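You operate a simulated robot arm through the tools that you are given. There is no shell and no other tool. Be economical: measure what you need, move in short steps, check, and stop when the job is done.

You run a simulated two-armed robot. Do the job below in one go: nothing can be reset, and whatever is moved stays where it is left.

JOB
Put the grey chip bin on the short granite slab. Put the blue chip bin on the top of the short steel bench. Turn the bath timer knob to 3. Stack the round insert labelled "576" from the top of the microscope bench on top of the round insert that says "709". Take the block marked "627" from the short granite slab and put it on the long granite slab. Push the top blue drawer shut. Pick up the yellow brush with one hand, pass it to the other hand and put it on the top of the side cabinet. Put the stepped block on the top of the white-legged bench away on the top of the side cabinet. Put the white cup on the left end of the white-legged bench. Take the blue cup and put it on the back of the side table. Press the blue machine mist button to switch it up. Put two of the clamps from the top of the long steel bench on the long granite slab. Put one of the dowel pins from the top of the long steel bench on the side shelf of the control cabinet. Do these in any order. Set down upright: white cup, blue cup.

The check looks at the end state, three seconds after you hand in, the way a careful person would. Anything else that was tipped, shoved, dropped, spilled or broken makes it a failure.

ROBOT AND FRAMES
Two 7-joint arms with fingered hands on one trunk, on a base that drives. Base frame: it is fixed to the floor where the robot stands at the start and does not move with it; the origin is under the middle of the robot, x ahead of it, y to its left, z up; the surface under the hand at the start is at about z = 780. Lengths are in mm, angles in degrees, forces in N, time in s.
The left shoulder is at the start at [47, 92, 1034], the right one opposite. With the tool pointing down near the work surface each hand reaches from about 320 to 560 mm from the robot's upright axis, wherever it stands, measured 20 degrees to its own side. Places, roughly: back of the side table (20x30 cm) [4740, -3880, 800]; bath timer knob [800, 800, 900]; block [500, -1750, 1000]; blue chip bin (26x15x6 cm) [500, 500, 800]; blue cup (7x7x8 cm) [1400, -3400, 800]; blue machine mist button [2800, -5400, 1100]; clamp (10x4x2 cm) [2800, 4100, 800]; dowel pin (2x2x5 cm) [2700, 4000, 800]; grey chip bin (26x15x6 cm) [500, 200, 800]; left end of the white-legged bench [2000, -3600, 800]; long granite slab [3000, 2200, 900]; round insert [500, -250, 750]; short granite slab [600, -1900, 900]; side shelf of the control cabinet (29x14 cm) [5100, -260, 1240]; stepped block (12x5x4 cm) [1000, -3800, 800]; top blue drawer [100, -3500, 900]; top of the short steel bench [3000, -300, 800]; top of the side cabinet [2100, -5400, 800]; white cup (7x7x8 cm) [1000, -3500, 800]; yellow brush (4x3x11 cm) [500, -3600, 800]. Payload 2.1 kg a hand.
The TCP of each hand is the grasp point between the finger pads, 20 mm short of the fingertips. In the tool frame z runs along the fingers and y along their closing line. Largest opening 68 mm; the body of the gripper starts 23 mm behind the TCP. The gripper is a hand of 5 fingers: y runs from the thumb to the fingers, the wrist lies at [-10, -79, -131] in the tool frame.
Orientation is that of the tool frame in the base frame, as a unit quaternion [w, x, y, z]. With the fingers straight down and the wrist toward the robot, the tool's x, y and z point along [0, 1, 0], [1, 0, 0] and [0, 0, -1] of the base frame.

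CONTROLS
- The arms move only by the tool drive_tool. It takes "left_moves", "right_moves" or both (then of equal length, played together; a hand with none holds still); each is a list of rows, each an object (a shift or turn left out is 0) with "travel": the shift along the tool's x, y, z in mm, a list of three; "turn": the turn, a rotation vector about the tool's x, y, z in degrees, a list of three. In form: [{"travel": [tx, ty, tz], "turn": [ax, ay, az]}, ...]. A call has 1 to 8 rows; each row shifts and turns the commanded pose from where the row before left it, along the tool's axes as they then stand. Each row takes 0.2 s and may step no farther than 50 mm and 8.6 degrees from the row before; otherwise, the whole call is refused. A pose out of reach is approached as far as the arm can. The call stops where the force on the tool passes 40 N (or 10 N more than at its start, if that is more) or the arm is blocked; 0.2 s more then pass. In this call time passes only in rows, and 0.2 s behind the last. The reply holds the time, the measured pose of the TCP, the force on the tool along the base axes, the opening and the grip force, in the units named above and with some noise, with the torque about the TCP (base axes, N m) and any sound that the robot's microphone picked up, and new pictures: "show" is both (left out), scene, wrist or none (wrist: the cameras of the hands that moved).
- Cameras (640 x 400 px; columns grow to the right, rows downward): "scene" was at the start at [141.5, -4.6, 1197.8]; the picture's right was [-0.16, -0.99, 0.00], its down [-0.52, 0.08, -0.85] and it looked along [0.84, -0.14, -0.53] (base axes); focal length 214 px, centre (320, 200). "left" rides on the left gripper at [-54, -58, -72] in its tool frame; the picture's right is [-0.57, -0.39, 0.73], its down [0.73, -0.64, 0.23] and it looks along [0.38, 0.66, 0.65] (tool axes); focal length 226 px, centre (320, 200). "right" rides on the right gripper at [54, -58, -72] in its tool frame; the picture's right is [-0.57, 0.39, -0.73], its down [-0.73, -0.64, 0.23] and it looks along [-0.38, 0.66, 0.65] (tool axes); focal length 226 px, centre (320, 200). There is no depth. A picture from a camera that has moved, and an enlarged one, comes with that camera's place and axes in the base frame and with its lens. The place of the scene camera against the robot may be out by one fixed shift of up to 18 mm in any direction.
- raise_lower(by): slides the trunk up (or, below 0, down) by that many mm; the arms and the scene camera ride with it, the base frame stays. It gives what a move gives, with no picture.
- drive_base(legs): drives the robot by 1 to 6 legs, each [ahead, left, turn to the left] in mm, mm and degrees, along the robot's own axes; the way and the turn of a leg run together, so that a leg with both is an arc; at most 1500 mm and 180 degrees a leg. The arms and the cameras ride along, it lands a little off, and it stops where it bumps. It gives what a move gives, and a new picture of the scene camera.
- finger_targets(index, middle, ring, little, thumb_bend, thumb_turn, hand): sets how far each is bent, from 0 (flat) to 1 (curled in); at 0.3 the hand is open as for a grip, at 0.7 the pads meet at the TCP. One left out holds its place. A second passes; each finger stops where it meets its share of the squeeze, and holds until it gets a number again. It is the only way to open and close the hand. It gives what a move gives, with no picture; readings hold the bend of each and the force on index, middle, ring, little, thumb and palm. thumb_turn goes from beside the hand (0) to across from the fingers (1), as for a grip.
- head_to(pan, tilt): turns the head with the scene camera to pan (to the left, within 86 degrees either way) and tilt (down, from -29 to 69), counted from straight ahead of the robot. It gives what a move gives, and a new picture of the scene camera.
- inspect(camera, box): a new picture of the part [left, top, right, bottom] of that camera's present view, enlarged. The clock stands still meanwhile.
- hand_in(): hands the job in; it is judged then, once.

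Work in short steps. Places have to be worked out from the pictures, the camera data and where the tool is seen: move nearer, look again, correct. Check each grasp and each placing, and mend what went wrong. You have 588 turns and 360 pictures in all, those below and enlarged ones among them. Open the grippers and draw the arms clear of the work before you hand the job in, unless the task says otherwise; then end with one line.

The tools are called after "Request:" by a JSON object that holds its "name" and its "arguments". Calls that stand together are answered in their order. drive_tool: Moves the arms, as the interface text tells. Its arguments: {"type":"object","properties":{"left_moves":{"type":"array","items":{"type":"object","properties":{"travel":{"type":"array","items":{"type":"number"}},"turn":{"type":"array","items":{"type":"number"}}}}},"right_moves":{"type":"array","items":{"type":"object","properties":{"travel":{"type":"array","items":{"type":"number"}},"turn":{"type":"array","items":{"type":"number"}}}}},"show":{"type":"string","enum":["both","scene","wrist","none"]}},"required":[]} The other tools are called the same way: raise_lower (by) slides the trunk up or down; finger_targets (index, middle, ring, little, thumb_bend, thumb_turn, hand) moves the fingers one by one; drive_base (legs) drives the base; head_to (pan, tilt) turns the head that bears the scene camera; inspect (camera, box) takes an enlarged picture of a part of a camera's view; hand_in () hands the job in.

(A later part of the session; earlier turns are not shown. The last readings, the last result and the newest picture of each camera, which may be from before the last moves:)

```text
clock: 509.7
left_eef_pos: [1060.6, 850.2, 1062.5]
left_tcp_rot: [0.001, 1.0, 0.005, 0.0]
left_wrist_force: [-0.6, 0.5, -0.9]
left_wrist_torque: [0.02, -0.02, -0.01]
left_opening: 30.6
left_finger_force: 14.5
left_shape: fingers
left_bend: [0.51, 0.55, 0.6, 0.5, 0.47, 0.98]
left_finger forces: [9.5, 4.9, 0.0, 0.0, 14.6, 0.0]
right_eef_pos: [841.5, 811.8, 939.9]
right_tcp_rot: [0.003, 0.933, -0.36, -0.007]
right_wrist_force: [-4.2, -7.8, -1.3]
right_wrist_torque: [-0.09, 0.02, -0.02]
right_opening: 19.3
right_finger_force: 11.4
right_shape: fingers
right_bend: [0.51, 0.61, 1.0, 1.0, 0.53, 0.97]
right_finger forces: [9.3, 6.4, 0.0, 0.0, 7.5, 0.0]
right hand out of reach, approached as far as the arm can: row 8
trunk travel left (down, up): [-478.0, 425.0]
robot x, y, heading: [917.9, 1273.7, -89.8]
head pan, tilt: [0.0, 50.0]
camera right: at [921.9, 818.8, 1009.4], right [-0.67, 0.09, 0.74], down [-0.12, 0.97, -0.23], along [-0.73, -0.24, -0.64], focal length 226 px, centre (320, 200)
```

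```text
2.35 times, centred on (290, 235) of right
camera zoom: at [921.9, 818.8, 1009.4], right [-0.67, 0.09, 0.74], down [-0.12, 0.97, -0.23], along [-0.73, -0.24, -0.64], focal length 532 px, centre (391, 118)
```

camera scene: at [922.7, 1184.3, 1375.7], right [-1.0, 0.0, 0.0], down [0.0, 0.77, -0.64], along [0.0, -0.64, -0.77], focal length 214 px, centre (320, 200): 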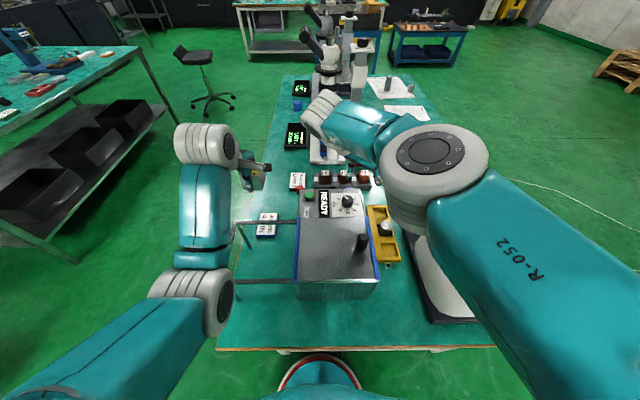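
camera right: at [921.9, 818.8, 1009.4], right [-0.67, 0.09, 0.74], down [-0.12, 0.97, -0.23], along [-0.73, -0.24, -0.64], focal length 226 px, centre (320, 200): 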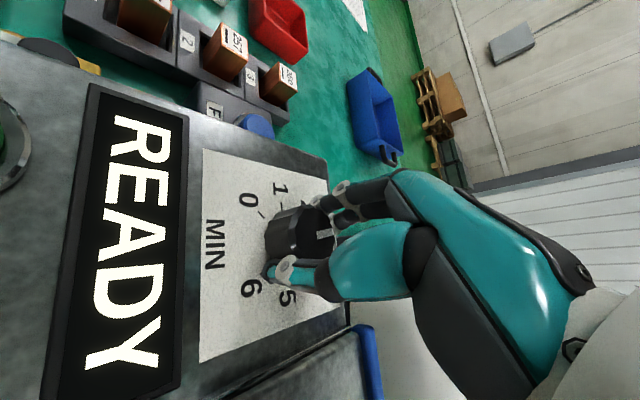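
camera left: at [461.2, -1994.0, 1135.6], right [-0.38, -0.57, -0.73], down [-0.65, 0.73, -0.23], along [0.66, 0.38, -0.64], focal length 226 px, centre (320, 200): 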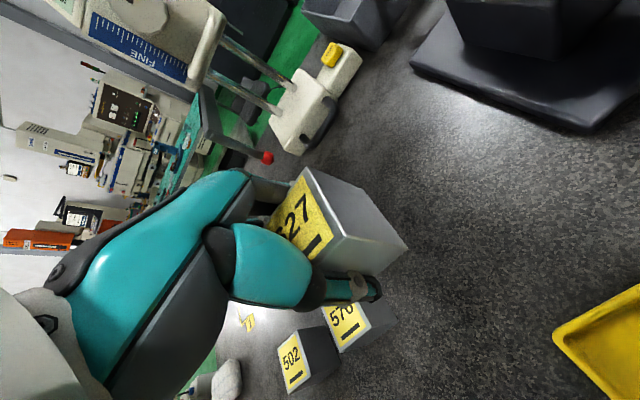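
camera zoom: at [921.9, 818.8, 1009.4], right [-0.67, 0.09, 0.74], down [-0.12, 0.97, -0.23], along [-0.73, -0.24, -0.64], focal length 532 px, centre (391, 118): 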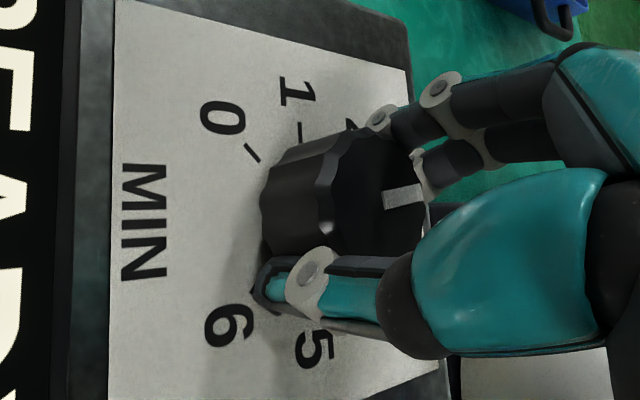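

Pointer is now a bit short of 3 (~15–20° to go). Re-grip for a final small stroke.

Request:
{"name": "finger_targets", "arguments": {"hand": "right", "index": 0.33, "middle": 0.33, "thumb_bend": 0.33}}

Request:
{"name": "drive_tool", "arguments": {"right_moves": [{"turn": [0, 0, -8.5]}, {"turn": [0, 0, -8.5]}, {"turn": [0, 0, -8.5]}, {"turn": [0, 0, -8.5]}, {"turn": [0, 0, -8.5]}], "show": "none"}}

Request:
{"name": "inspect", "arguments": {"camera": "right", "box": [200, 130, 400, 300]}}

```text
clock: 510.7
left_eef_pos: [1061.6, 851.2, 1063.1]
left_tcp_rot: [0.001, 1.0, 0.006, 0.0]
left_wrist_force: [1.4, 0.3, -1.5]
left_wrist_torque: [-0.01, 0.0, -0.01]
left_opening: 30.2
left_finger_force: 14.7
left_shape: fingers
left_bend: [0.51, 0.55, 0.6, 0.5, 0.47, 0.98]
left_finger forces: [9.5, 4.9, 0.0, 0.0, 14.6, 0.0]
right_eef_pos: [841.2, 813.1, 938.7]
right_tcp_rot: [0.003, 0.933, -0.359, -0.007]
right_wrist_force: [-0.1, -0.1, -0.3]
right_wrist_torque: [-0.01, 0.01, -0.01]
right_opening: 57.5
right_finger_force: 0.2
right_shape: fingers
right_bend: [0.33, 0.33, 1.0, 1.0, 0.33, 0.96]
right_finger forces: [0.0, 0.1, 0.0, 0.1, 0.0, 0.1]
trunk travel left (down, up): [-478.0, 425.0]
robot x, y, heading: [913.4, 1272.9, -89.7]
head pan, tilt: [0.0, 50.0]
```

```text
clock: 511.9
left_eef_pos: [1061.7, 851.4, 1063.4]
left_tcp_rot: [0.001, 1.0, 0.005, 0.001]
left_wrist_force: [0.2, 0.0, -1.9]
left_wrist_torque: [0.03, -0.03, -0.01]
left_opening: 30.6
left_finger_force: 14.5
left_shape: fingers
left_bend: [0.51, 0.55, 0.6, 0.5, 0.47, 0.98]
left_finger forces: [9.5, 4.9, 0.0, 0.1, 14.5, 0.0]
right_eef_pos: [839.5, 812.1, 939.0]
right_tcp_rot: [0.0, 1.0, 0.005, -0.009]
right_wrist_force: [0.1, 0.6, -0.1]
right_wrist_torque: [-0.01, -0.04, -0.02]
right_opening: 57.5
right_finger_force: 0.1
right_shape: fingers
right_bend: [0.33, 0.33, 1.0, 1.0, 0.33, 0.96]
right_finger forces: [0.1, 0.0, 0.1, 0.1, 0.1, 0.1]
trunk travel left (down, up): [-478.0, 425.0]
robot x, y, heading: [917.3, 1275.3, -90.2]
head pan, tilt: [0.0, 50.0]
```

```text
2.35 times, centred on (300, 215) of right
camera zoom: at [896.2, 871.5, 1009.9], right [-0.55, -0.39, 0.74], down [-0.74, 0.63, -0.22], along [-0.38, -0.67, -0.64], focal length 532 px, centre (367, 165)
```

zoom: 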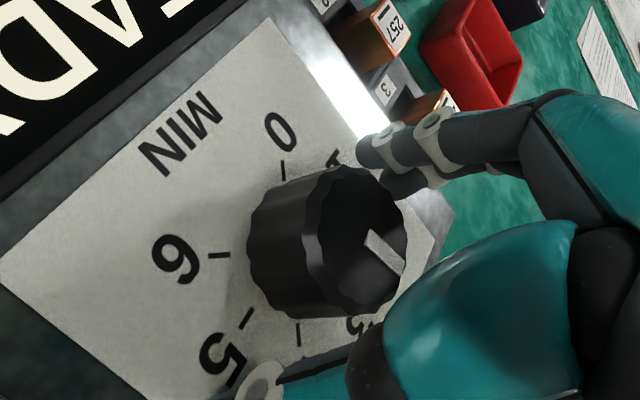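

Precise fix: pointer at ~188°, 3 is at 180°. I grip again and turn ~9° more.

Request:
{"name": "drive_tool", "arguments": {"right_moves": [{"travel": [4, 5, 0]}], "show": "none"}}

Request:
{"name": "finger_targets", "arguments": {"hand": "right", "index": 0.8, "middle": 0.8, "thumb_bend": 0.8}}

Request:
{"name": "drive_tool", "arguments": {"right_moves": [{"turn": [0, 0, 5]}, {"turn": [0, 0, 4.5]}], "show": "none"}}

Request:
{"name": "inspect", "arguments": {"camera": "right", "box": [200, 130, 400, 300]}}

```text
clock: 512.3
left_eef_pos: [1061.2, 852.0, 1063.0]
left_tcp_rot: [0.0, 1.0, 0.005, 0.0]
left_wrist_force: [0.2, 0.4, -1.7]
left_wrist_torque: [0.0, 0.03, -0.04]
left_opening: 30.2
left_finger_force: 14.5
left_shape: fingers
left_bend: [0.51, 0.55, 0.6, 0.5, 0.47, 0.98]
left_finger forces: [9.5, 4.9, 0.0, 0.1, 14.5, 0.0]
right_eef_pos: [845.8, 808.1, 938.3]
right_tcp_rot: [0.0, 1.0, 0.004, -0.008]
right_wrist_force: [0.0, -0.8, 0.4]
right_wrist_torque: [0.01, 0.02, -0.02]
right_opening: 57.2
right_finger_force: 0.0
right_shape: fingers
right_bend: [0.33, 0.33, 1.0, 1.0, 0.33, 0.96]
right_finger forces: [0.1, 0.0, 0.0, 0.0, 0.0, 0.1]
trunk travel left (down, up): [-478.0, 425.0]
robot x, y, heading: [917.1, 1276.2, -89.8]
head pan, tilt: [0.0, 50.0]
```

```text
clock: 513.3
left_eef_pos: [1061.5, 851.6, 1063.1]
left_tcp_rot: [0.001, 1.0, 0.006, 0.0]
left_wrist_force: [0.7, -0.3, -1.9]
left_wrist_torque: [-0.04, 0.01, 0.04]
left_opening: 30.3
left_finger_force: 14.8
left_shape: fingers
left_bend: [0.51, 0.55, 0.6, 0.5, 0.47, 0.98]
left_finger forces: [9.6, 4.9, 0.1, 0.0, 14.7, 0.0]
right_eef_pos: [845.1, 807.0, 938.2]
right_tcp_rot: [0.0, 1.0, 0.004, -0.007]
right_wrist_force: [-1.1, -5.4, -3.3]
right_wrist_torque: [-0.12, 0.0, 0.01]
right_opening: 19.2
right_finger_force: 13.6
right_shape: fingers
right_bend: [0.71, 0.61, 1.0, 1.0, 0.51, 0.98]
right_finger forces: [7.7, 8.5, 0.0, 0.0, 9.8, 0.0]
trunk travel left (down, up): [-478.0, 425.0]
robot x, y, heading: [912.5, 1276.0, -89.8]
head pan, tilt: [0.0, 50.0]
```

```text
clock: 513.9
left_eef_pos: [1060.7, 850.4, 1062.4]
left_tcp_rot: [0.001, 1.0, 0.006, -0.001]
left_wrist_force: [-0.8, 0.3, -1.8]
left_wrist_torque: [-0.03, -0.01, 0.01]
left_opening: 30.4
left_finger_force: 14.2
left_shape: fingers
left_bend: [0.51, 0.55, 0.6, 0.5, 0.47, 0.98]
left_finger forces: [9.5, 5.0, 0.1, 0.0, 14.6, 0.1]
right_eef_pos: [845.3, 806.0, 938.7]
right_tcp_rot: [0.002, 0.997, -0.079, -0.008]
right_wrist_force: [-3.3, -4.9, -3.1]
right_wrist_torque: [-0.08, 0.07, 0.07]
right_opening: 19.2
right_finger_force: 13.2
right_shape: fingers
right_bend: [0.71, 0.61, 1.0, 1.0, 0.5, 0.99]
right_finger forces: [7.3, 9.0, 0.0, 0.1, 10.4, 0.1]
trunk travel left (down, up): [-478.0, 425.0]
robot x, y, heading: [917.2, 1275.3, -89.9]
head pan, tilt: [0.0, 50.0]
```

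```text
2.35 times, centred on (300, 215) of right
camera zoom: at [909.1, 855.9, 1009.2], right [-0.61, -0.29, 0.74], down [-0.63, 0.75, -0.22], along [-0.49, -0.6, -0.64], focal length 532 px, centre (367, 165)
```

zoom: 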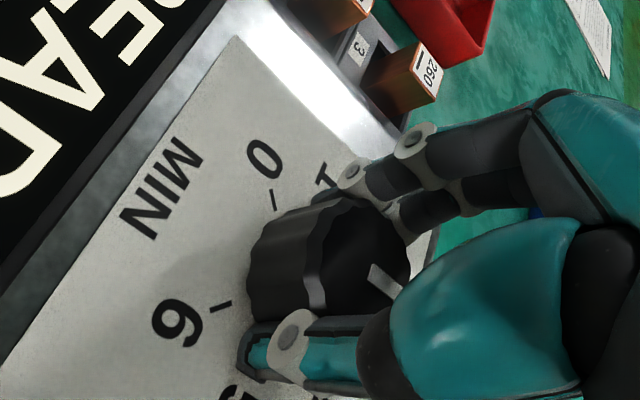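

Pointer direction now ≈180° → at 3. I release and lift off, then verify.

Request:
{"name": "finger_targets", "arguments": {"hand": "right", "index": 0.33, "middle": 0.33, "thumb_bend": 0.33}}

Request:
{"name": "drive_tool", "arguments": {"right_moves": [{"travel": [0, 0, -30]}, {"travel": [0, 0, -40]}, {"travel": [0, -40, -20]}], "show": "none"}}

Request:
{"name": "inspect", "arguments": {"camera": "right", "box": [200, 100, 400, 270]}}

```text
clock: 514.9
left_eef_pos: [1061.3, 852.3, 1063.0]
left_tcp_rot: [0.0, 1.0, 0.006, 0.0]
left_wrist_force: [0.6, 0.7, -0.8]
left_wrist_torque: [-0.02, -0.01, 0.0]
left_opening: 30.3
left_finger_force: 14.3
left_shape: fingers
left_bend: [0.51, 0.55, 0.6, 0.5, 0.47, 0.98]
left_finger forces: [9.4, 4.9, 0.0, 0.0, 14.5, 0.0]
right_eef_pos: [844.9, 806.5, 939.1]
right_tcp_rot: [0.0, 0.997, -0.079, -0.008]
right_wrist_force: [-0.7, 0.8, -0.2]
right_wrist_torque: [-0.01, -0.01, -0.01]
right_opening: 57.2
right_finger_force: 0.0
right_shape: fingers
right_bend: [0.33, 0.33, 1.0, 1.0, 0.33, 0.96]
right_finger forces: [0.0, 0.0, 0.0, 0.1, 0.0, 0.0]
trunk travel left (down, up): [-478.0, 425.0]
robot x, y, heading: [918.3, 1274.9, -90.0]
head pan, tilt: [0.0, 50.0]
```

```text
clock: 515.7
left_eef_pos: [1061.2, 852.9, 1063.4]
left_tcp_rot: [0.002, 1.0, 0.006, -0.001]
left_wrist_force: [-0.5, -0.2, -1.6]
left_wrist_torque: [0.01, 0.02, -0.02]
left_opening: 30.4
left_finger_force: 14.3
left_shape: fingers
left_bend: [0.51, 0.55, 0.6, 0.5, 0.47, 0.98]
left_finger forces: [9.4, 4.8, 0.0, 0.1, 14.6, 0.1]
right_eef_pos: [851.6, 846.5, 1027.9]
right_tcp_rot: [0.002, 0.997, -0.08, -0.008]
right_wrist_force: [0.0, 0.4, -0.4]
right_wrist_torque: [-0.02, -0.01, 0.0]
right_opening: 57.4
right_finger_force: 0.0
right_shape: fingers
right_bend: [0.33, 0.33, 1.0, 1.0, 0.33, 0.96]
right_finger forces: [0.0, 0.1, 0.0, 0.0, 0.1, 0.1]
trunk travel left (down, up): [-478.0, 425.0]
robot x, y, heading: [915.9, 1276.6, -90.1]
head pan, tilt: [0.0, 50.0]
```

```text
2.35 times, centred on (300, 185) of right
camera zoom: at [917.3, 896.2, 1099.3], right [-0.61, -0.29, 0.74], down [-0.63, 0.75, -0.22], along [-0.49, -0.6, -0.64], focal length 532 px, centre (367, 235)
```

zoom: 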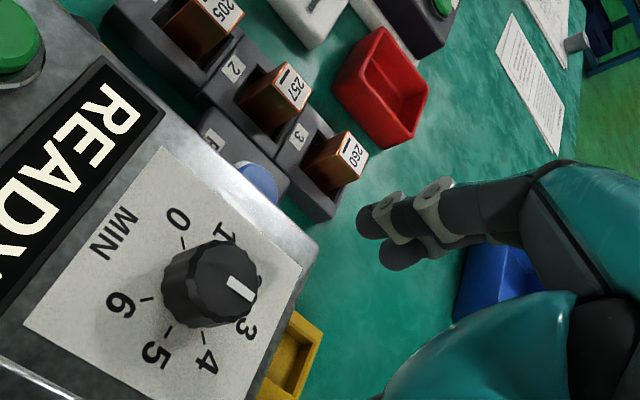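

The knob reads 3. Now carry block 627 to the long granite slab: back out, turn to +x and approach.

Request:
{"name": "drive_base", "arguments": {"legs": [[-350, 0, 0], [0, 0, 90], [0, 580, 0], [1150, 0, 0]]}}

Request:
{"name": "head_to", "arguments": {"pan": 0, "tilt": 30}}

```text
clock: 530.2
left_eef_pos: [2496.6, 2365.6, 1062.7]
left_tcp_rot: [0.0, 0.702, 0.712, 0.001]
left_wrist_force: [0.6, -0.9, -1.9]
left_wrist_torque: [0.01, 0.01, 0.0]
left_opening: 29.9
left_finger_force: 14.0
left_shape: fingers
left_bend: [0.52, 0.56, 0.6, 0.5, 0.47, 0.98]
left_finger forces: [8.9, 4.7, 0.0, 0.1, 13.8, 0.1]
right_eef_pos: [2503.5, 2155.9, 1028.4]
right_tcp_rot: [0.007, 0.759, 0.651, -0.005]
right_wrist_force: [-0.4, -0.1, 1.0]
right_wrist_torque: [0.02, 0.02, -0.02]
right_opening: 57.5
right_finger_force: 0.1
right_shape: fingers
right_bend: [0.33, 0.33, 1.0, 1.0, 0.33, 0.96]
right_finger forces: [0.0, 0.0, 0.0, 0.0, 0.0, 0.1]
trunk travel left (down, up): [-478.0, 425.0]
robot x, y, heading: [2074.3, 2215.7, 0.3]
head pan, tilt: [0.0, 50.0]
camera scene: at [2179.5, 2229.1, 1375.7], right [0.01, -1.0, 0.0], down [-0.77, -0.01, -0.64], along [0.64, 0.0, -0.77], focal length 214 px, centre (320, 200)
```

scene: 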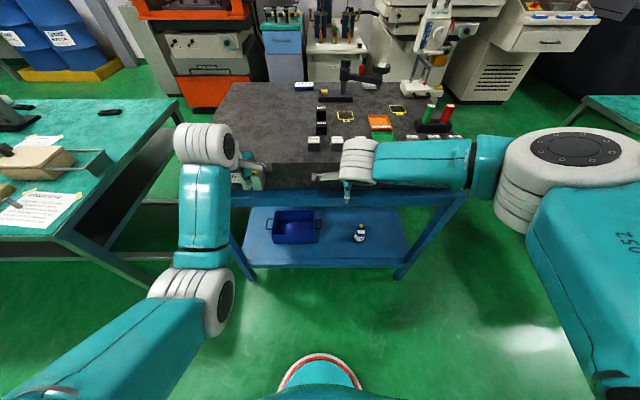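

```text
clock: 531.1
left_eef_pos: [2496.7, 2365.4, 1063.0]
left_tcp_rot: [0.001, 0.701, 0.713, 0.0]
left_wrist_force: [0.0, 0.3, -1.9]
left_wrist_torque: [0.01, 0.0, 0.03]
left_opening: 30.1
left_finger_force: 13.9
left_shape: fingers
left_bend: [0.52, 0.56, 0.6, 0.5, 0.47, 0.98]
left_finger forces: [8.8, 4.7, 0.1, 0.0, 13.9, 0.0]
right_eef_pos: [2502.4, 2156.2, 1028.2]
right_tcp_rot: [0.007, 0.759, 0.651, -0.004]
right_wrist_force: [-0.1, 0.0, 1.1]
right_wrist_torque: [0.01, 0.0, -0.05]
right_opening: 57.5
right_finger_force: 0.0
right_shape: fingers
right_bend: [0.33, 0.33, 1.0, 1.0, 0.33, 0.96]
right_finger forces: [0.1, 0.1, 0.0, 0.1, 0.0, 0.0]
trunk travel left (down, up): [-478.0, 425.0]
robot x, y, heading: [2072.5, 2218.1, -0.1]
head pan, tilt: [0.0, 30.0]
camera scene: at [2192.8, 2229.2, 1405.2], right [0.01, -1.0, 0.0], down [-0.5, 0.0, -0.87], along [0.87, 0.01, -0.5], focal length 214 px, centre (320, 200)
```

scene: 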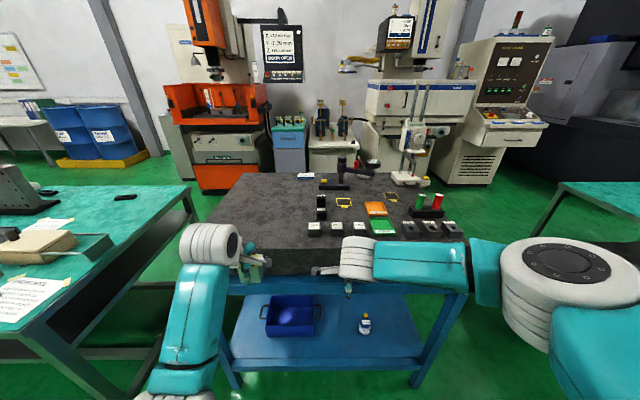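

Free area on the slab's left part around (2760,2410). I advance and lower partway to check.

Request:
{"name": "drive_base", "arguments": {"legs": [[270, 50, 0]]}}

Request:
{"name": "raise_lower", "arguments": {"by": -60}}

Request:
{"name": "drive_tool", "arguments": {"left_moves": [{"travel": [0, 0, 0]}], "show": "wrist"}}

```text
clock: 533.0
left_eef_pos: [2764.7, 2420.8, 1062.2]
left_tcp_rot: [0.001, 0.699, 0.715, -0.001]
left_wrist_force: [-0.1, -0.6, -1.5]
left_wrist_torque: [-0.01, -0.03, 0.01]
left_opening: 30.1
left_finger_force: 14.3
left_shape: fingers
left_bend: [0.52, 0.56, 0.6, 0.5, 0.47, 0.98]
left_finger forces: [9.0, 4.8, 0.1, 0.0, 14.0, 0.1]
right_eef_pos: [2770.1, 2212.2, 1027.6]
right_tcp_rot: [0.007, 0.757, 0.654, -0.005]
right_wrist_force: [0.6, 0.0, 1.1]
right_wrist_torque: [0.03, 0.07, 0.01]
right_opening: 57.3
right_finger_force: 0.1
right_shape: fingers
right_bend: [0.33, 0.33, 1.0, 1.0, 0.33, 0.96]
right_finger forces: [0.0, 0.1, 0.0, 0.1, 0.0, 0.1]
trunk travel left (down, up): [-478.0, 425.0]
robot x, y, heading: [2340.9, 2273.6, 0.7]
head pan, tilt: [0.0, 30.0]
camera scene: at [2460.8, 2282.4, 1405.2], right [0.01, -1.0, 0.0], down [-0.5, -0.01, -0.87], along [0.87, 0.01, -0.5], focal length 214 px, centre (320, 200)
```

scene: 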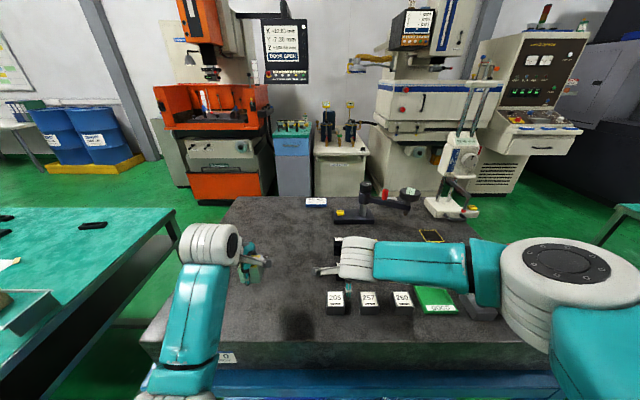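

```text
clock: 534.0
left_eef_pos: [2763.8, 2421.0, 1003.7]
left_tcp_rot: [0.001, 0.699, 0.715, 0.002]
left_wrist_force: [-0.7, 0.2, -1.9]
left_wrist_torque: [-0.01, 0.01, 0.0]
left_opening: 29.8
left_finger_force: 13.7
left_shape: fingers
left_bend: [0.52, 0.56, 0.6, 0.5, 0.47, 0.98]
left_finger forces: [8.9, 4.8, 0.1, 0.1, 13.9, 0.0]
right_eef_pos: [2772.8, 2211.7, 968.6]
right_tcp_rot: [0.006, 0.757, 0.653, -0.005]
right_wrist_force: [0.4, -0.8, -0.5]
right_wrist_torque: [0.0, 0.0, 0.05]
right_opening: 58.1
right_finger_force: 0.6
right_shape: fingers
right_bend: [0.33, 0.33, 1.0, 1.0, 0.32, 0.97]
right_finger forces: [0.1, 0.1, 0.0, 0.0, 1.0, 0.0]
trunk travel left (down, up): [-418.0, 485.0]
robot x, y, heading: [2342.1, 2267.3, 0.9]
head pan, tilt: [0.0, 30.0]
```

```text
clock: 534.4
left_eef_pos: [2763.7, 2420.0, 1003.0]
left_tcp_rot: [0.002, 0.699, 0.715, 0.001]
left_wrist_force: [-0.6, -0.9, -1.4]
left_wrist_torque: [-0.03, 0.02, 0.02]
left_opening: 29.9
left_finger_force: 13.2
left_shape: fingers
left_bend: [0.52, 0.56, 0.6, 0.5, 0.47, 0.98]
left_finger forces: [8.9, 4.8, 0.1, 0.0, 14.0, 0.0]
right_eef_pos: [2769.7, 2212.1, 968.1]
right_tcp_rot: [0.006, 0.757, 0.653, -0.005]
right_wrist_force: [-0.7, -0.9, -0.5]
right_wrist_torque: [0.01, 0.03, 0.02]
right_opening: 57.7
right_finger_force: 0.6
right_shape: fingers
right_bend: [0.33, 0.33, 1.0, 1.0, 0.32, 0.97]
right_finger forces: [0.1, 0.0, 0.0, 0.0, 1.0, 0.0]
trunk travel left (down, up): [-418.0, 485.0]
robot x, y, heading: [2343.5, 2271.0, 0.9]
head pan, tilt: [0.0, 30.0]
camera left: at [2707.1, 2364.2, 1075.5], right [-0.37, -0.57, -0.73], down [-0.66, 0.72, -0.23], along [0.66, 0.39, -0.64], focal length 226 px, centre (320, 200)
```

left: 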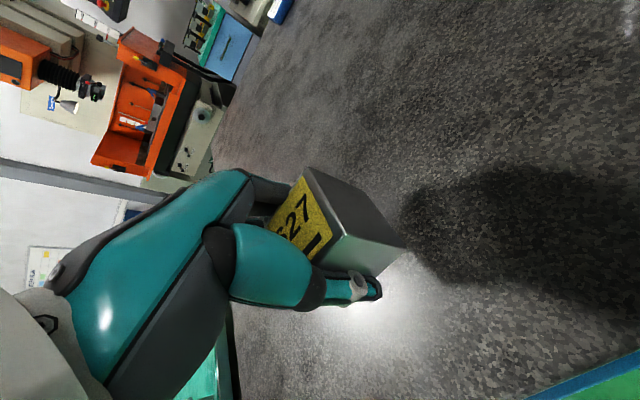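

The right thumb brushed something; raise the right hand immediately. Then lower the block with the left arm.

Request:
{"name": "drive_tool", "arguments": {"right_moves": [{"travel": [0, 0, -40]}, {"travel": [0, -30, -45]}], "left_moves": [{"travel": [0, 0, 15]}, {"travel": [0, 0, 12]}], "show": "none"}}

Request:
{"name": "drive_tool", "arguments": {"left_moves": [{"travel": [0, 0, 5]}, {"travel": [0, 0, 4]}], "show": "scene"}}

```text
refused: row 2 steps farther than a row can; nothing moved
```

```text
clock: 535.0
left_eef_pos: [2764.2, 2419.0, 993.7]
left_tcp_rot: [0.0, 0.699, 0.715, 0.0]
left_wrist_force: [-0.1, 0.3, -1.9]
left_wrist_torque: [0.01, -0.01, 0.0]
left_opening: 29.8
left_finger_force: 13.4
left_shape: fingers
left_bend: [0.52, 0.56, 0.6, 0.5, 0.47, 0.98]
left_finger forces: [8.9, 4.8, 0.0, 0.0, 13.9, 0.0]
right_eef_pos: [2770.9, 2212.0, 967.8]
right_tcp_rot: [0.007, 0.757, 0.653, -0.005]
right_wrist_force: [-0.4, -1.2, -0.3]
right_wrist_torque: [-0.02, 0.0, 0.02]
right_opening: 58.2
right_finger_force: 0.3
right_shape: fingers
right_bend: [0.33, 0.33, 1.0, 1.0, 0.32, 0.97]
right_finger forces: [0.1, 0.1, 0.1, 0.1, 1.1, 0.0]
trunk travel left (down, up): [-418.0, 485.0]
robot x, y, heading: [2340.6, 2269.9, 0.9]
head pan, tilt: [0.0, 30.0]
camera scene: at [2466.0, 2282.2, 1345.0], right [0.01, -1.0, 0.0], down [-0.5, -0.01, -0.87], along [0.87, 0.01, -0.5], focal length 214 px, centre (320, 200)
```

scene: 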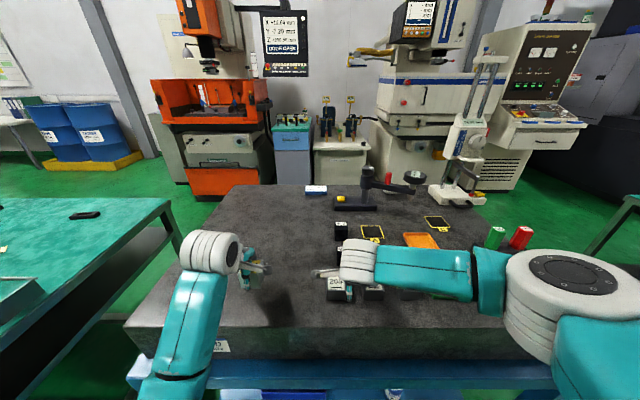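

Retry raising the right hand, and lower the left further.

Request:
{"name": "drive_tool", "arguments": {"right_moves": [{"travel": [0, 0, -30]}, {"travel": [0, 0, -45]}], "left_moves": [{"travel": [0, 0, 10]}, {"travel": [0, 0, 8]}], "show": "none"}}

Request:
{"name": "drive_tool", "arguments": {"left_moves": [{"travel": [0, 0, 5]}, {"travel": [0, 0, 4]}, {"travel": [0, 0, 3]}], "show": "none"}}

```text
clock: 535.6
left_eef_pos: [2763.5, 2420.5, 975.2]
left_tcp_rot: [0.001, 0.699, 0.715, 0.001]
left_wrist_force: [0.3, -0.9, -0.7]
left_wrist_torque: [0.01, -0.01, -0.02]
left_opening: 29.7
left_finger_force: 13.4
left_shape: fingers
left_bend: [0.52, 0.56, 0.6, 0.5, 0.47, 0.98]
left_finger forces: [9.0, 4.7, 0.0, 0.1, 13.8, 0.0]
right_eef_pos: [2772.1, 2212.3, 1044.0]
right_tcp_rot: [0.007, 0.757, 0.654, -0.004]
right_wrist_force: [-0.5, 0.8, 0.2]
right_wrist_torque: [0.03, 0.03, 0.02]
right_opening: 57.7
right_finger_force: 0.1
right_shape: fingers
right_bend: [0.33, 0.33, 1.0, 1.0, 0.33, 0.96]
right_finger forces: [0.1, 0.0, 0.0, 0.0, 0.1, 0.0]
trunk travel left (down, up): [-418.0, 485.0]
robot x, y, heading: [2343.9, 2273.0, 1.0]
head pan, tilt: [0.0, 30.0]
```

```text
clock: 536.4
left_eef_pos: [2763.9, 2419.8, 964.3]
left_tcp_rot: [0.001, 0.699, 0.715, 0.001]
left_wrist_force: [1.0, 0.3, 0.3]
left_wrist_torque: [0.03, -0.06, 0.01]
left_opening: 29.8
left_finger_force: 14.9
left_shape: fingers
left_bend: [0.52, 0.56, 0.6, 0.5, 0.46, 0.98]
left_finger forces: [8.8, 6.8, 0.1, 0.0, 13.9, 0.0]
right_eef_pos: [2772.1, 2213.0, 1042.6]
right_tcp_rot: [0.006, 0.757, 0.653, -0.004]
right_wrist_force: [1.3, 0.0, 0.1]
right_wrist_torque: [0.01, -0.07, -0.02]
right_opening: 57.8
right_finger_force: 0.2
right_shape: fingers
right_bend: [0.33, 0.33, 1.0, 1.0, 0.33, 0.96]
right_finger forces: [0.0, 0.1, 0.1, 0.1, 0.0, 0.0]
trunk travel left (down, up): [-418.0, 485.0]
robot x, y, heading: [2345.0, 2270.5, 0.8]
head pan, tilt: [0.0, 30.0]
```

Contact beginning at z≈964. Lower 2 mm, release, and lift.

Request:
{"name": "drive_tool", "arguments": {"left_moves": [{"travel": [0, 0, 2]}], "show": "none"}}

Request:
{"name": "finger_targets", "arguments": {"hand": "left", "index": 0.36, "middle": 0.36, "ring": 0.36, "little": 0.36, "thumb_bend": 0.34}}

Request:
{"name": "raise_lower", "arguments": {"by": 120}}

Request:
{"name": "drive_base", "arguments": {"legs": [[-300, 0, 0]]}}

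```text
clock: 536.8
left_eef_pos: [2763.2, 2419.7, 963.9]
left_tcp_rot: [0.002, 0.699, 0.715, 0.002]
left_wrist_force: [2.1, 0.1, 12.4]
left_wrist_torque: [0.09, -0.34, -0.02]
left_opening: 30.1
left_finger_force: 19.2
left_shape: fingers
left_bend: [0.52, 0.54, 0.6, 0.5, 0.47, 0.98]
left_finger forces: [9.3, 16.5, 0.1, 0.1, 13.8, 0.0]
right_eef_pos: [2772.6, 2211.7, 1044.5]
right_tcp_rot: [0.006, 0.757, 0.654, -0.004]
right_wrist_force: [-0.3, 0.4, 0.1]
right_wrist_torque: [0.01, 0.0, 0.0]
right_opening: 57.8
right_finger_force: 0.1
right_shape: fingers
right_bend: [0.33, 0.33, 1.0, 1.0, 0.33, 0.96]
right_finger forces: [0.0, 0.0, 0.0, 0.0, 0.0, 0.1]
trunk travel left (down, up): [-418.0, 485.0]
robot x, y, heading: [2341.3, 2274.3, 0.9]
head pan, tilt: [0.0, 30.0]
```

```text
clock: 537.8
left_eef_pos: [2763.3, 2419.7, 962.8]
left_tcp_rot: [0.0, 0.699, 0.715, 0.001]
left_wrist_force: [-1.2, -0.2, 0.7]
left_wrist_torque: [-0.02, 0.01, -0.02]
left_opening: 54.6
left_finger_force: 0.3
left_shape: fingers
left_bend: [0.36, 0.36, 0.36, 0.36, 0.34, 0.96]
left_finger forces: [0.0, 0.1, 0.1, 0.0, 1.6, 0.0]
right_eef_pos: [2771.2, 2212.7, 1042.7]
right_tcp_rot: [0.006, 0.757, 0.653, -0.004]
right_wrist_force: [0.1, 0.0, 1.0]
right_wrist_torque: [0.02, -0.02, 0.03]
right_opening: 57.7
right_finger_force: 0.1
right_shape: fingers
right_bend: [0.33, 0.33, 1.0, 1.0, 0.33, 0.96]
right_finger forces: [0.0, 0.0, 0.0, 0.0, 0.0, 0.0]
trunk travel left (down, up): [-418.0, 485.0]
robot x, y, heading: [2341.0, 2270.7, 0.7]
head pan, tilt: [0.0, 30.0]
```

```text
clock: 539.3
left_eef_pos: [2763.9, 2419.9, 1082.7]
left_tcp_rot: [0.001, 0.699, 0.715, 0.0]
left_wrist_force: [0.3, 0.4, -0.6]
left_wrist_torque: [0.02, 0.03, 0.0]
left_opening: 54.2
left_finger_force: 0.1
left_shape: fingers
left_bend: [0.36, 0.36, 0.36, 0.36, 0.34, 0.96]
left_finger forces: [0.1, 0.0, 0.0, 0.0, 0.0, 0.1]
right_eef_pos: [2771.2, 2213.0, 1161.7]
right_tcp_rot: [0.006, 0.757, 0.654, -0.005]
right_wrist_force: [1.2, -1.2, -0.2]
right_wrist_torque: [0.03, 0.04, 0.01]
right_opening: 57.6
right_finger_force: 0.0
right_shape: fingers
right_bend: [0.33, 0.33, 1.0, 1.0, 0.33, 0.96]
right_finger forces: [0.0, 0.0, 0.0, 0.0, 0.0, 0.0]
trunk travel left (down, up): [-538.0, 365.0]
robot x, y, heading: [2342.0, 2271.6, 1.0]
head pan, tilt: [0.0, 30.0]
```

```text
clock: 541.4
left_eef_pos: [2456.3, 2417.9, 1081.7]
left_tcp_rot: [0.001, 0.698, 0.716, 0.001]
left_wrist_force: [0.3, -0.3, -0.1]
left_wrist_torque: [0.03, 0.0, -0.02]
left_opening: 54.3
left_finger_force: 0.0
left_shape: fingers
left_bend: [0.36, 0.36, 0.36, 0.36, 0.34, 0.96]
left_finger forces: [0.0, 0.0, 0.0, 0.0, 0.0, 0.1]
right_eef_pos: [2464.4, 2208.8, 1164.3]
right_tcp_rot: [0.006, 0.756, 0.655, -0.004]
right_wrist_force: [0.0, 0.3, 0.2]
right_wrist_torque: [0.01, 0.0, -0.02]
right_opening: 58.1
right_finger_force: 0.1
right_shape: fingers
right_bend: [0.33, 0.33, 1.0, 1.0, 0.33, 0.96]
right_finger forces: [0.0, 0.0, 0.0, 0.0, 0.0, 0.0]
trunk travel left (down, up): [-538.0, 365.0]
robot x, y, heading: [2037.6, 2268.9, 1.0]
head pan, tilt: [0.0, 30.0]
camera scene: at [2148.9, 2278.1, 1465.5], right [0.02, -1.0, 0.0], down [-0.5, -0.01, -0.87], along [0.87, 0.01, -0.5], focal length 214 px, centre (320, 200)
```

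scene: 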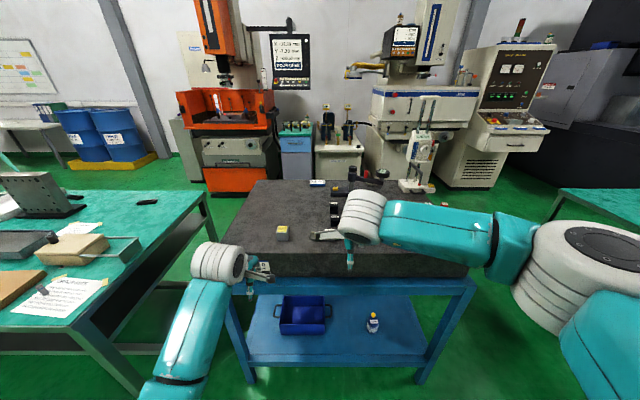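

Block 627 sits on the long granite slab. Next I strafe left to the long steel bench for the clamps and pins.

Request:
{"name": "drive_base", "arguments": {"legs": [[-40, 0, -1], [0, 1480, 0], [0, 330, 0], [220, 0, 0]]}}

Request:
{"name": "head_to", "arguments": {"pan": 0, "tilt": 45}}

```text
clock: 552.1
left_eef_pos: [2623.2, 4200.3, 1081.5]
left_tcp_rot: [0.001, 0.697, 0.718, 0.0]
left_wrist_force: [0.4, -0.3, 0.3]
left_wrist_torque: [0.01, -0.02, 0.01]
left_opening: 54.6
left_finger_force: 0.1
left_shape: fingers
left_bend: [0.36, 0.36, 0.36, 0.36, 0.34, 0.96]
left_finger forces: [0.0, 0.1, 0.1, 0.0, 0.1, 0.0]
right_eef_pos: [2631.1, 3994.4, 1161.8]
right_tcp_rot: [0.006, 0.755, 0.656, -0.005]
right_wrist_force: [0.4, -0.7, -0.7]
right_wrist_torque: [-0.01, 0.02, 0.01]
right_opening: 57.7
right_finger_force: 0.0
right_shape: fingers
right_bend: [0.33, 0.33, 1.0, 1.0, 0.33, 0.96]
right_finger forces: [0.0, 0.0, 0.0, 0.0, 0.0, 0.0]
trunk travel left (down, up): [-538.0, 365.0]
robot x, y, heading: [2204.5, 4051.6, 1.0]
head pan, tilt: [0.0, 30.0]
camera scene: at [2316.5, 4060.6, 1465.4], right [0.02, -1.0, 0.0], down [-0.5, -0.01, -0.87], along [0.87, 0.02, -0.5], focal length 214 px, centre (320, 200)
```

scene: 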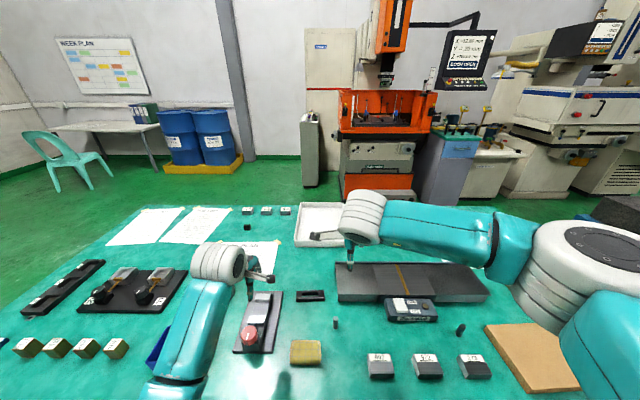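

```text
clock: 552.9
left_eef_pos: [2621.7, 4201.0, 1081.8]
left_tcp_rot: [0.002, 0.697, 0.717, 0.001]
left_wrist_force: [-0.6, 0.4, 0.3]
left_wrist_torque: [0.01, 0.02, 0.02]
left_opening: 54.5
left_finger_force: 0.1
left_shape: fingers
left_bend: [0.36, 0.36, 0.36, 0.36, 0.34, 0.96]
left_finger forces: [0.0, 0.0, 0.0, 0.0, 0.1, 0.1]
right_eef_pos: [2630.7, 3993.4, 1162.9]
right_tcp_rot: [0.006, 0.755, 0.656, -0.005]
right_wrist_force: [-0.7, 0.0, -0.5]
right_wrist_torque: [0.0, -0.02, 0.01]
right_opening: 57.5
right_finger_force: 0.1
right_shape: fingers
right_bend: [0.33, 0.33, 1.0, 1.0, 0.33, 0.96]
right_finger forces: [0.0, 0.1, 0.0, 0.0, 0.0, 0.0]
trunk travel left (down, up): [-538.0, 365.0]
robot x, y, heading: [2199.0, 4049.3, 1.4]
head pan, tilt: [0.0, 45.0]
camera scene: at [2306.7, 4060.4, 1442.9], right [0.02, -1.0, 0.0], down [-0.71, -0.01, -0.71], along [0.71, 0.01, -0.71], focal length 214 px, centre (320, 200)
```

scene: 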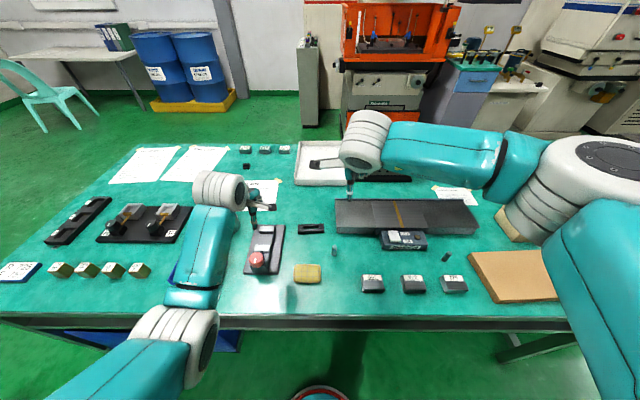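

Request:
{"name": "inspect", "arguments": {"camera": "scene", "box": [200, 130, 500, 310]}}

```text
2.13 times, centred on (350, 220) of scene
camera zoom: at [2306.7, 4060.4, 1442.9], right [0.02, -1.0, 0.0], down [-0.71, -0.01, -0.71], along [0.71, 0.01, -0.71], focal length 458 px, centre (256, 157)
```

zoom: 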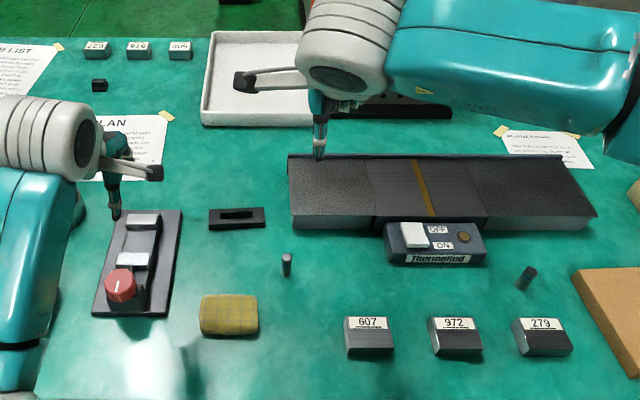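

The slotted black strap at left-centre looks like a clamp, and two pins stand nearby. I take wrist views to find more clamps.

Request:
{"name": "drive_tool", "arguments": {"left_moves": [{"travel": [0, 0, 0]}], "right_moves": [{"travel": [0, 0, 0]}], "show": "wrist"}}

```text
clock: 553.3
left_eef_pos: [2622.4, 4201.0, 1081.8]
left_tcp_rot: [0.002, 0.696, 0.718, 0.001]
left_wrist_force: [-0.8, 0.3, -0.1]
left_wrist_torque: [-0.01, -0.01, 0.0]
left_opening: 54.3
left_finger_force: 0.0
left_shape: fingers
left_bend: [0.36, 0.36, 0.36, 0.36, 0.34, 0.96]
left_finger forces: [0.1, 0.0, 0.1, 0.1, 0.1, 0.0]
right_eef_pos: [2632.2, 3993.5, 1163.4]
right_tcp_rot: [0.007, 0.755, 0.656, -0.005]
right_wrist_force: [0.0, 0.3, -0.8]
right_wrist_torque: [-0.02, -0.03, 0.02]
right_opening: 57.9
right_finger_force: 0.0
right_shape: fingers
right_bend: [0.33, 0.33, 1.0, 1.0, 0.33, 0.96]
right_finger forces: [0.0, 0.1, 0.0, 0.1, 0.0, 0.1]
trunk travel left (down, up): [-538.0, 365.0]
robot x, y, heading: [2201.4, 4048.5, 1.2]
head pan, tilt: [0.0, 45.0]
camera right: at [2581.0, 4057.0, 1234.0], right [0.3, -0.6, 0.74], down [-0.74, -0.64, -0.22], along [0.61, -0.48, -0.64], focal length 226 px, centre (320, 200)
camera left: at [2566.4, 4144.3, 1154.5], right [-0.37, -0.58, -0.73], down [-0.66, 0.71, -0.23], along [0.65, 0.4, -0.64], focal length 226 px, centre (320, 200)
```

right: 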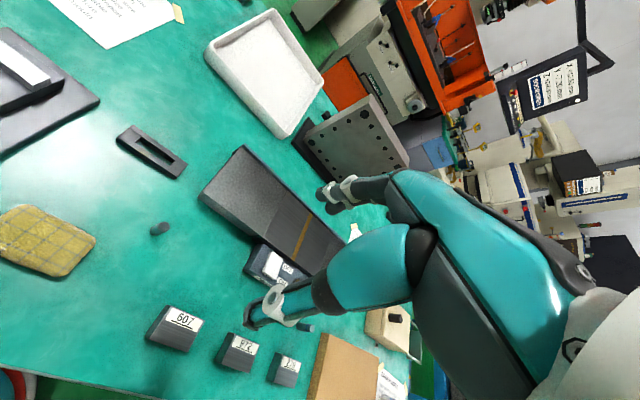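
left: 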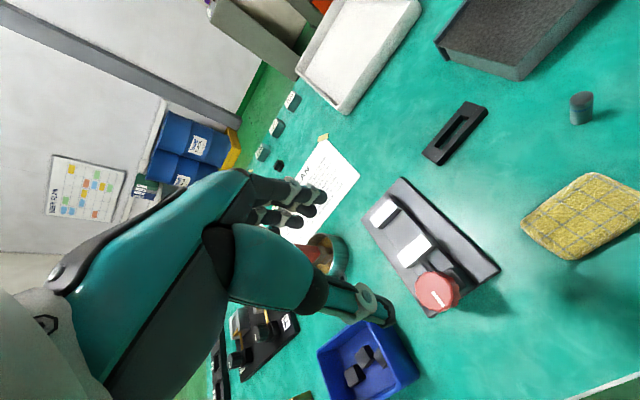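

One clamp (slotted strap) is clear. Earlier I noticed another black strap near (3240,3337) at the bench's right end; I look there.

Request:
{"name": "head_to", "arguments": {"pan": -45, "tilt": 32}}

Request:
{"name": "inspect", "arguments": {"camera": "scene", "box": [120, 120, 420, 320]}}

```text
clock: 554.4
left_eef_pos: [2622.3, 4200.7, 1081.9]
left_tcp_rot: [0.002, 0.697, 0.717, 0.001]
left_wrist_force: [-0.1, 0.0, -0.2]
left_wrist_torque: [-0.01, 0.02, -0.01]
left_opening: 54.2
left_finger_force: 0.1
left_shape: fingers
left_bend: [0.36, 0.36, 0.36, 0.36, 0.34, 0.96]
left_finger forces: [0.0, 0.0, 0.1, 0.1, 0.0, 0.0]
right_eef_pos: [2632.4, 3992.7, 1164.0]
right_tcp_rot: [0.007, 0.755, 0.656, -0.005]
right_wrist_force: [-0.2, 0.8, 0.3]
right_wrist_torque: [-0.02, 0.04, 0.02]
right_opening: 57.7
right_finger_force: 0.1
right_shape: fingers
right_bend: [0.33, 0.33, 1.0, 1.0, 0.33, 0.96]
right_finger forces: [0.0, 0.0, 0.0, 0.0, 0.1, 0.1]
trunk travel left (down, up): [-538.0, 365.0]
robot x, y, heading: [2201.0, 4051.3, 1.2]
head pan, tilt: [-45.0, 32.0]
camera scene: at [2290.0, 3996.8, 1462.3], right [-0.69, -0.72, 0.0], down [-0.38, 0.37, -0.85], along [0.61, -0.59, -0.53], focal length 214 px, centre (320, 200)
```

scene: 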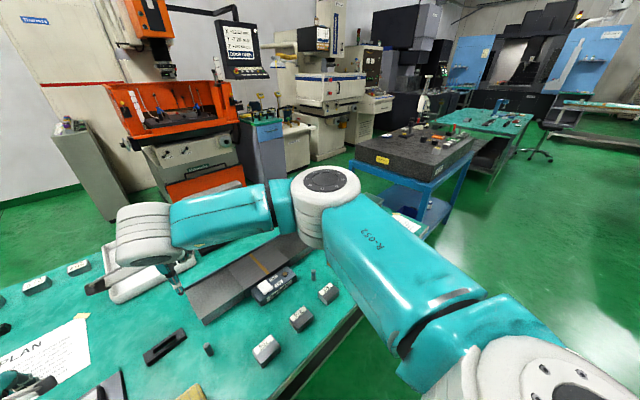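

```text
2.00 times, centred on (270, 220) of scene
camera zoom: at [2290.0, 3996.8, 1462.3], right [-0.69, -0.72, 0.0], down [-0.38, 0.37, -0.85], along [0.61, -0.59, -0.53], focal length 429 px, centre (420, 160)
```

zoom: 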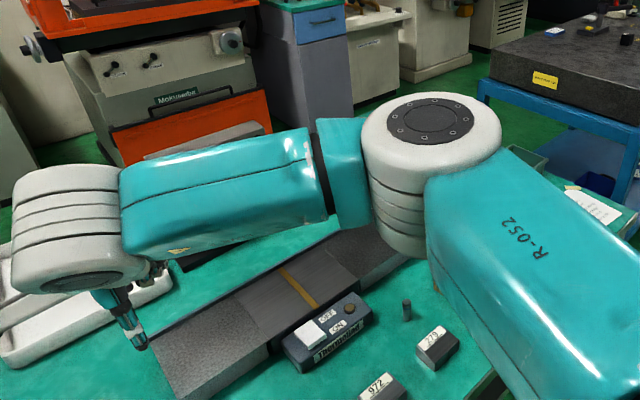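

I'll take that clamp with the left hand: it lies at ≈(2790,4093), long axis along y. Advance, lower, and position over it.

Request:
{"name": "drive_base", "arguments": {"legs": [[125, 0, -1.2]]}}

Request:
{"name": "drive_tool", "arguments": {"left_moves": [{"travel": [-36, 15, 20]}, {"travel": [-36, 15, 20]}, {"travel": [-36, 14, 20]}], "show": "none"}}

Request:
{"name": "raise_lower", "arguments": {"by": -140}}

Request:
{"name": "drive_tool", "arguments": {"left_moves": [{"travel": [0, 0, 0]}], "show": "wrist"}}

```text
clock: 555.7
left_eef_pos: [2752.4, 4193.2, 1081.2]
left_tcp_rot: [0.001, 0.704, 0.71, 0.001]
left_wrist_force: [0.6, 0.5, 0.1]
left_wrist_torque: [-0.04, -0.04, 0.02]
left_opening: 54.4
left_finger_force: 0.0
left_shape: fingers
left_bend: [0.36, 0.36, 0.36, 0.36, 0.34, 0.96]
left_finger forces: [0.0, 0.0, 0.1, 0.0, 0.0, 0.0]
right_eef_pos: [2756.8, 3984.6, 1163.7]
right_tcp_rot: [0.007, 0.761, 0.648, -0.005]
right_wrist_force: [-0.1, -0.1, 0.0]
right_wrist_torque: [0.0, 0.0, 0.01]
right_opening: 57.4
right_finger_force: 0.1
right_shape: fingers
right_bend: [0.33, 0.33, 1.0, 1.0, 0.33, 0.96]
right_finger forces: [0.0, 0.0, 0.1, 0.0, 0.0, 0.0]
trunk travel left (down, up): [-538.0, 365.0]
robot x, y, heading: [2331.8, 4049.9, 0.1]
head pan, tilt: [-45.0, 32.0]
camera scene: at [2415.9, 3996.1, 1462.3], right [-0.71, -0.71, 0.0], down [-0.38, 0.38, -0.85], along [0.6, -0.6, -0.53], focal length 214 px, centre (320, 200)
```

scene: 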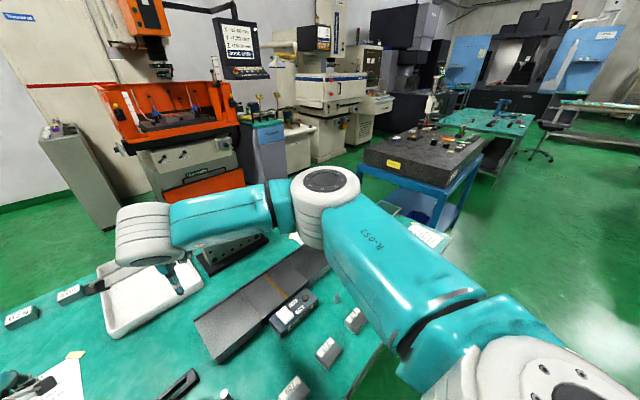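

```text
clock: 556.5
left_eef_pos: [2795.9, 4084.0, 1022.8]
left_tcp_rot: [0.001, 0.705, 0.71, 0.001]
left_wrist_force: [-0.9, -0.4, -0.1]
left_wrist_torque: [-0.01, -0.03, 0.02]
left_opening: 54.3
left_finger_force: 0.1
left_shape: fingers
left_bend: [0.36, 0.36, 0.36, 0.36, 0.34, 0.96]
left_finger forces: [0.0, 0.0, 0.0, 0.1, 0.0, 0.0]
right_eef_pos: [2756.3, 3986.3, 1162.4]
right_tcp_rot: [0.006, 0.762, 0.648, -0.005]
right_wrist_force: [0.3, 0.5, -0.3]
right_wrist_torque: [-0.02, 0.02, -0.03]
right_opening: 58.1
right_finger_force: 0.0
right_shape: fingers
right_bend: [0.33, 0.33, 1.0, 1.0, 0.33, 0.96]
right_finger forces: [0.1, 0.0, 0.0, 0.1, 0.0, 0.1]
trunk travel left (down, up): [-538.0, 365.0]
robot x, y, heading: [2328.3, 4047.4, -0.3]
head pan, tilt: [-45.0, 32.0]
```

```text
clock: 558.1
left_eef_pos: [2795.9, 4085.3, 882.5]
left_tcp_rot: [0.0, 0.704, 0.71, 0.0]
left_wrist_force: [1.5, 0.5, -0.6]
left_wrist_torque: [0.01, -0.01, -0.06]
left_opening: 54.4
left_finger_force: 0.0
left_shape: fingers
left_bend: [0.36, 0.36, 0.36, 0.36, 0.34, 0.96]
left_finger forces: [0.0, 0.0, 0.1, 0.1, 0.1, 0.0]
right_eef_pos: [2755.0, 3985.5, 1023.6]
right_tcp_rot: [0.006, 0.761, 0.648, -0.005]
right_wrist_force: [-0.4, -0.2, 0.2]
right_wrist_torque: [-0.04, -0.01, 0.0]
right_opening: 58.0
right_finger_force: 0.1
right_shape: fingers
right_bend: [0.33, 0.33, 1.0, 1.0, 0.33, 0.96]
right_finger forces: [0.1, 0.0, 0.0, 0.1, 0.0, 0.0]
trunk travel left (down, up): [-398.0, 505.0]
robot x, y, heading: [2328.5, 4048.2, -0.1]
head pan, tilt: [-45.0, 32.0]
```

```text
clock: 558.5
left_eef_pos: [2797.5, 4085.5, 881.2]
left_tcp_rot: [0.001, 0.704, 0.71, 0.001]
left_wrist_force: [0.2, 0.3, 0.1]
left_wrist_torque: [0.0, 0.01, 0.03]
left_opening: 54.2
left_finger_force: 0.0
left_shape: fingers
left_bend: [0.36, 0.36, 0.36, 0.36, 0.34, 0.96]
left_finger forces: [0.0, 0.0, 0.0, 0.1, 0.0, 0.1]
right_eef_pos: [2756.7, 3986.0, 1022.5]
right_tcp_rot: [0.007, 0.761, 0.648, -0.005]
right_wrist_force: [0.7, -0.8, 0.1]
right_wrist_torque: [-0.01, 0.0, 0.03]
right_opening: 58.0
right_finger_force: 0.0
right_shape: fingers
right_bend: [0.33, 0.33, 1.0, 1.0, 0.33, 0.96]
right_finger forces: [0.0, 0.0, 0.1, 0.0, 0.1, 0.0]
trunk travel left (down, up): [-398.0, 505.0]
robot x, y, heading: [2327.9, 4047.8, -0.1]
head pan, tilt: [-45.0, 32.0]
camera left: at [2739.8, 4030.0, 954.7], right [-0.38, -0.57, -0.73], down [-0.65, 0.73, -0.23], along [0.66, 0.38, -0.64], focal length 226 px, centre (320, 200)
```

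left: 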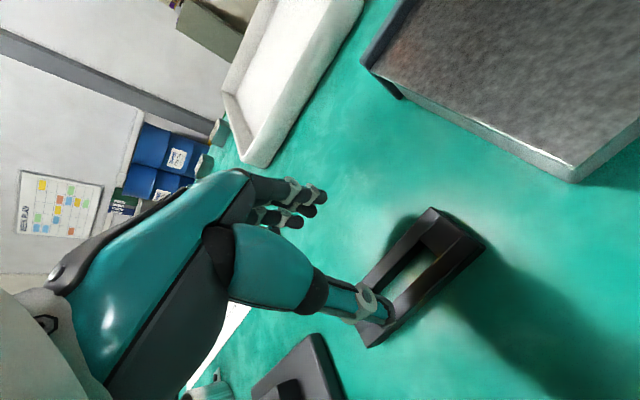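

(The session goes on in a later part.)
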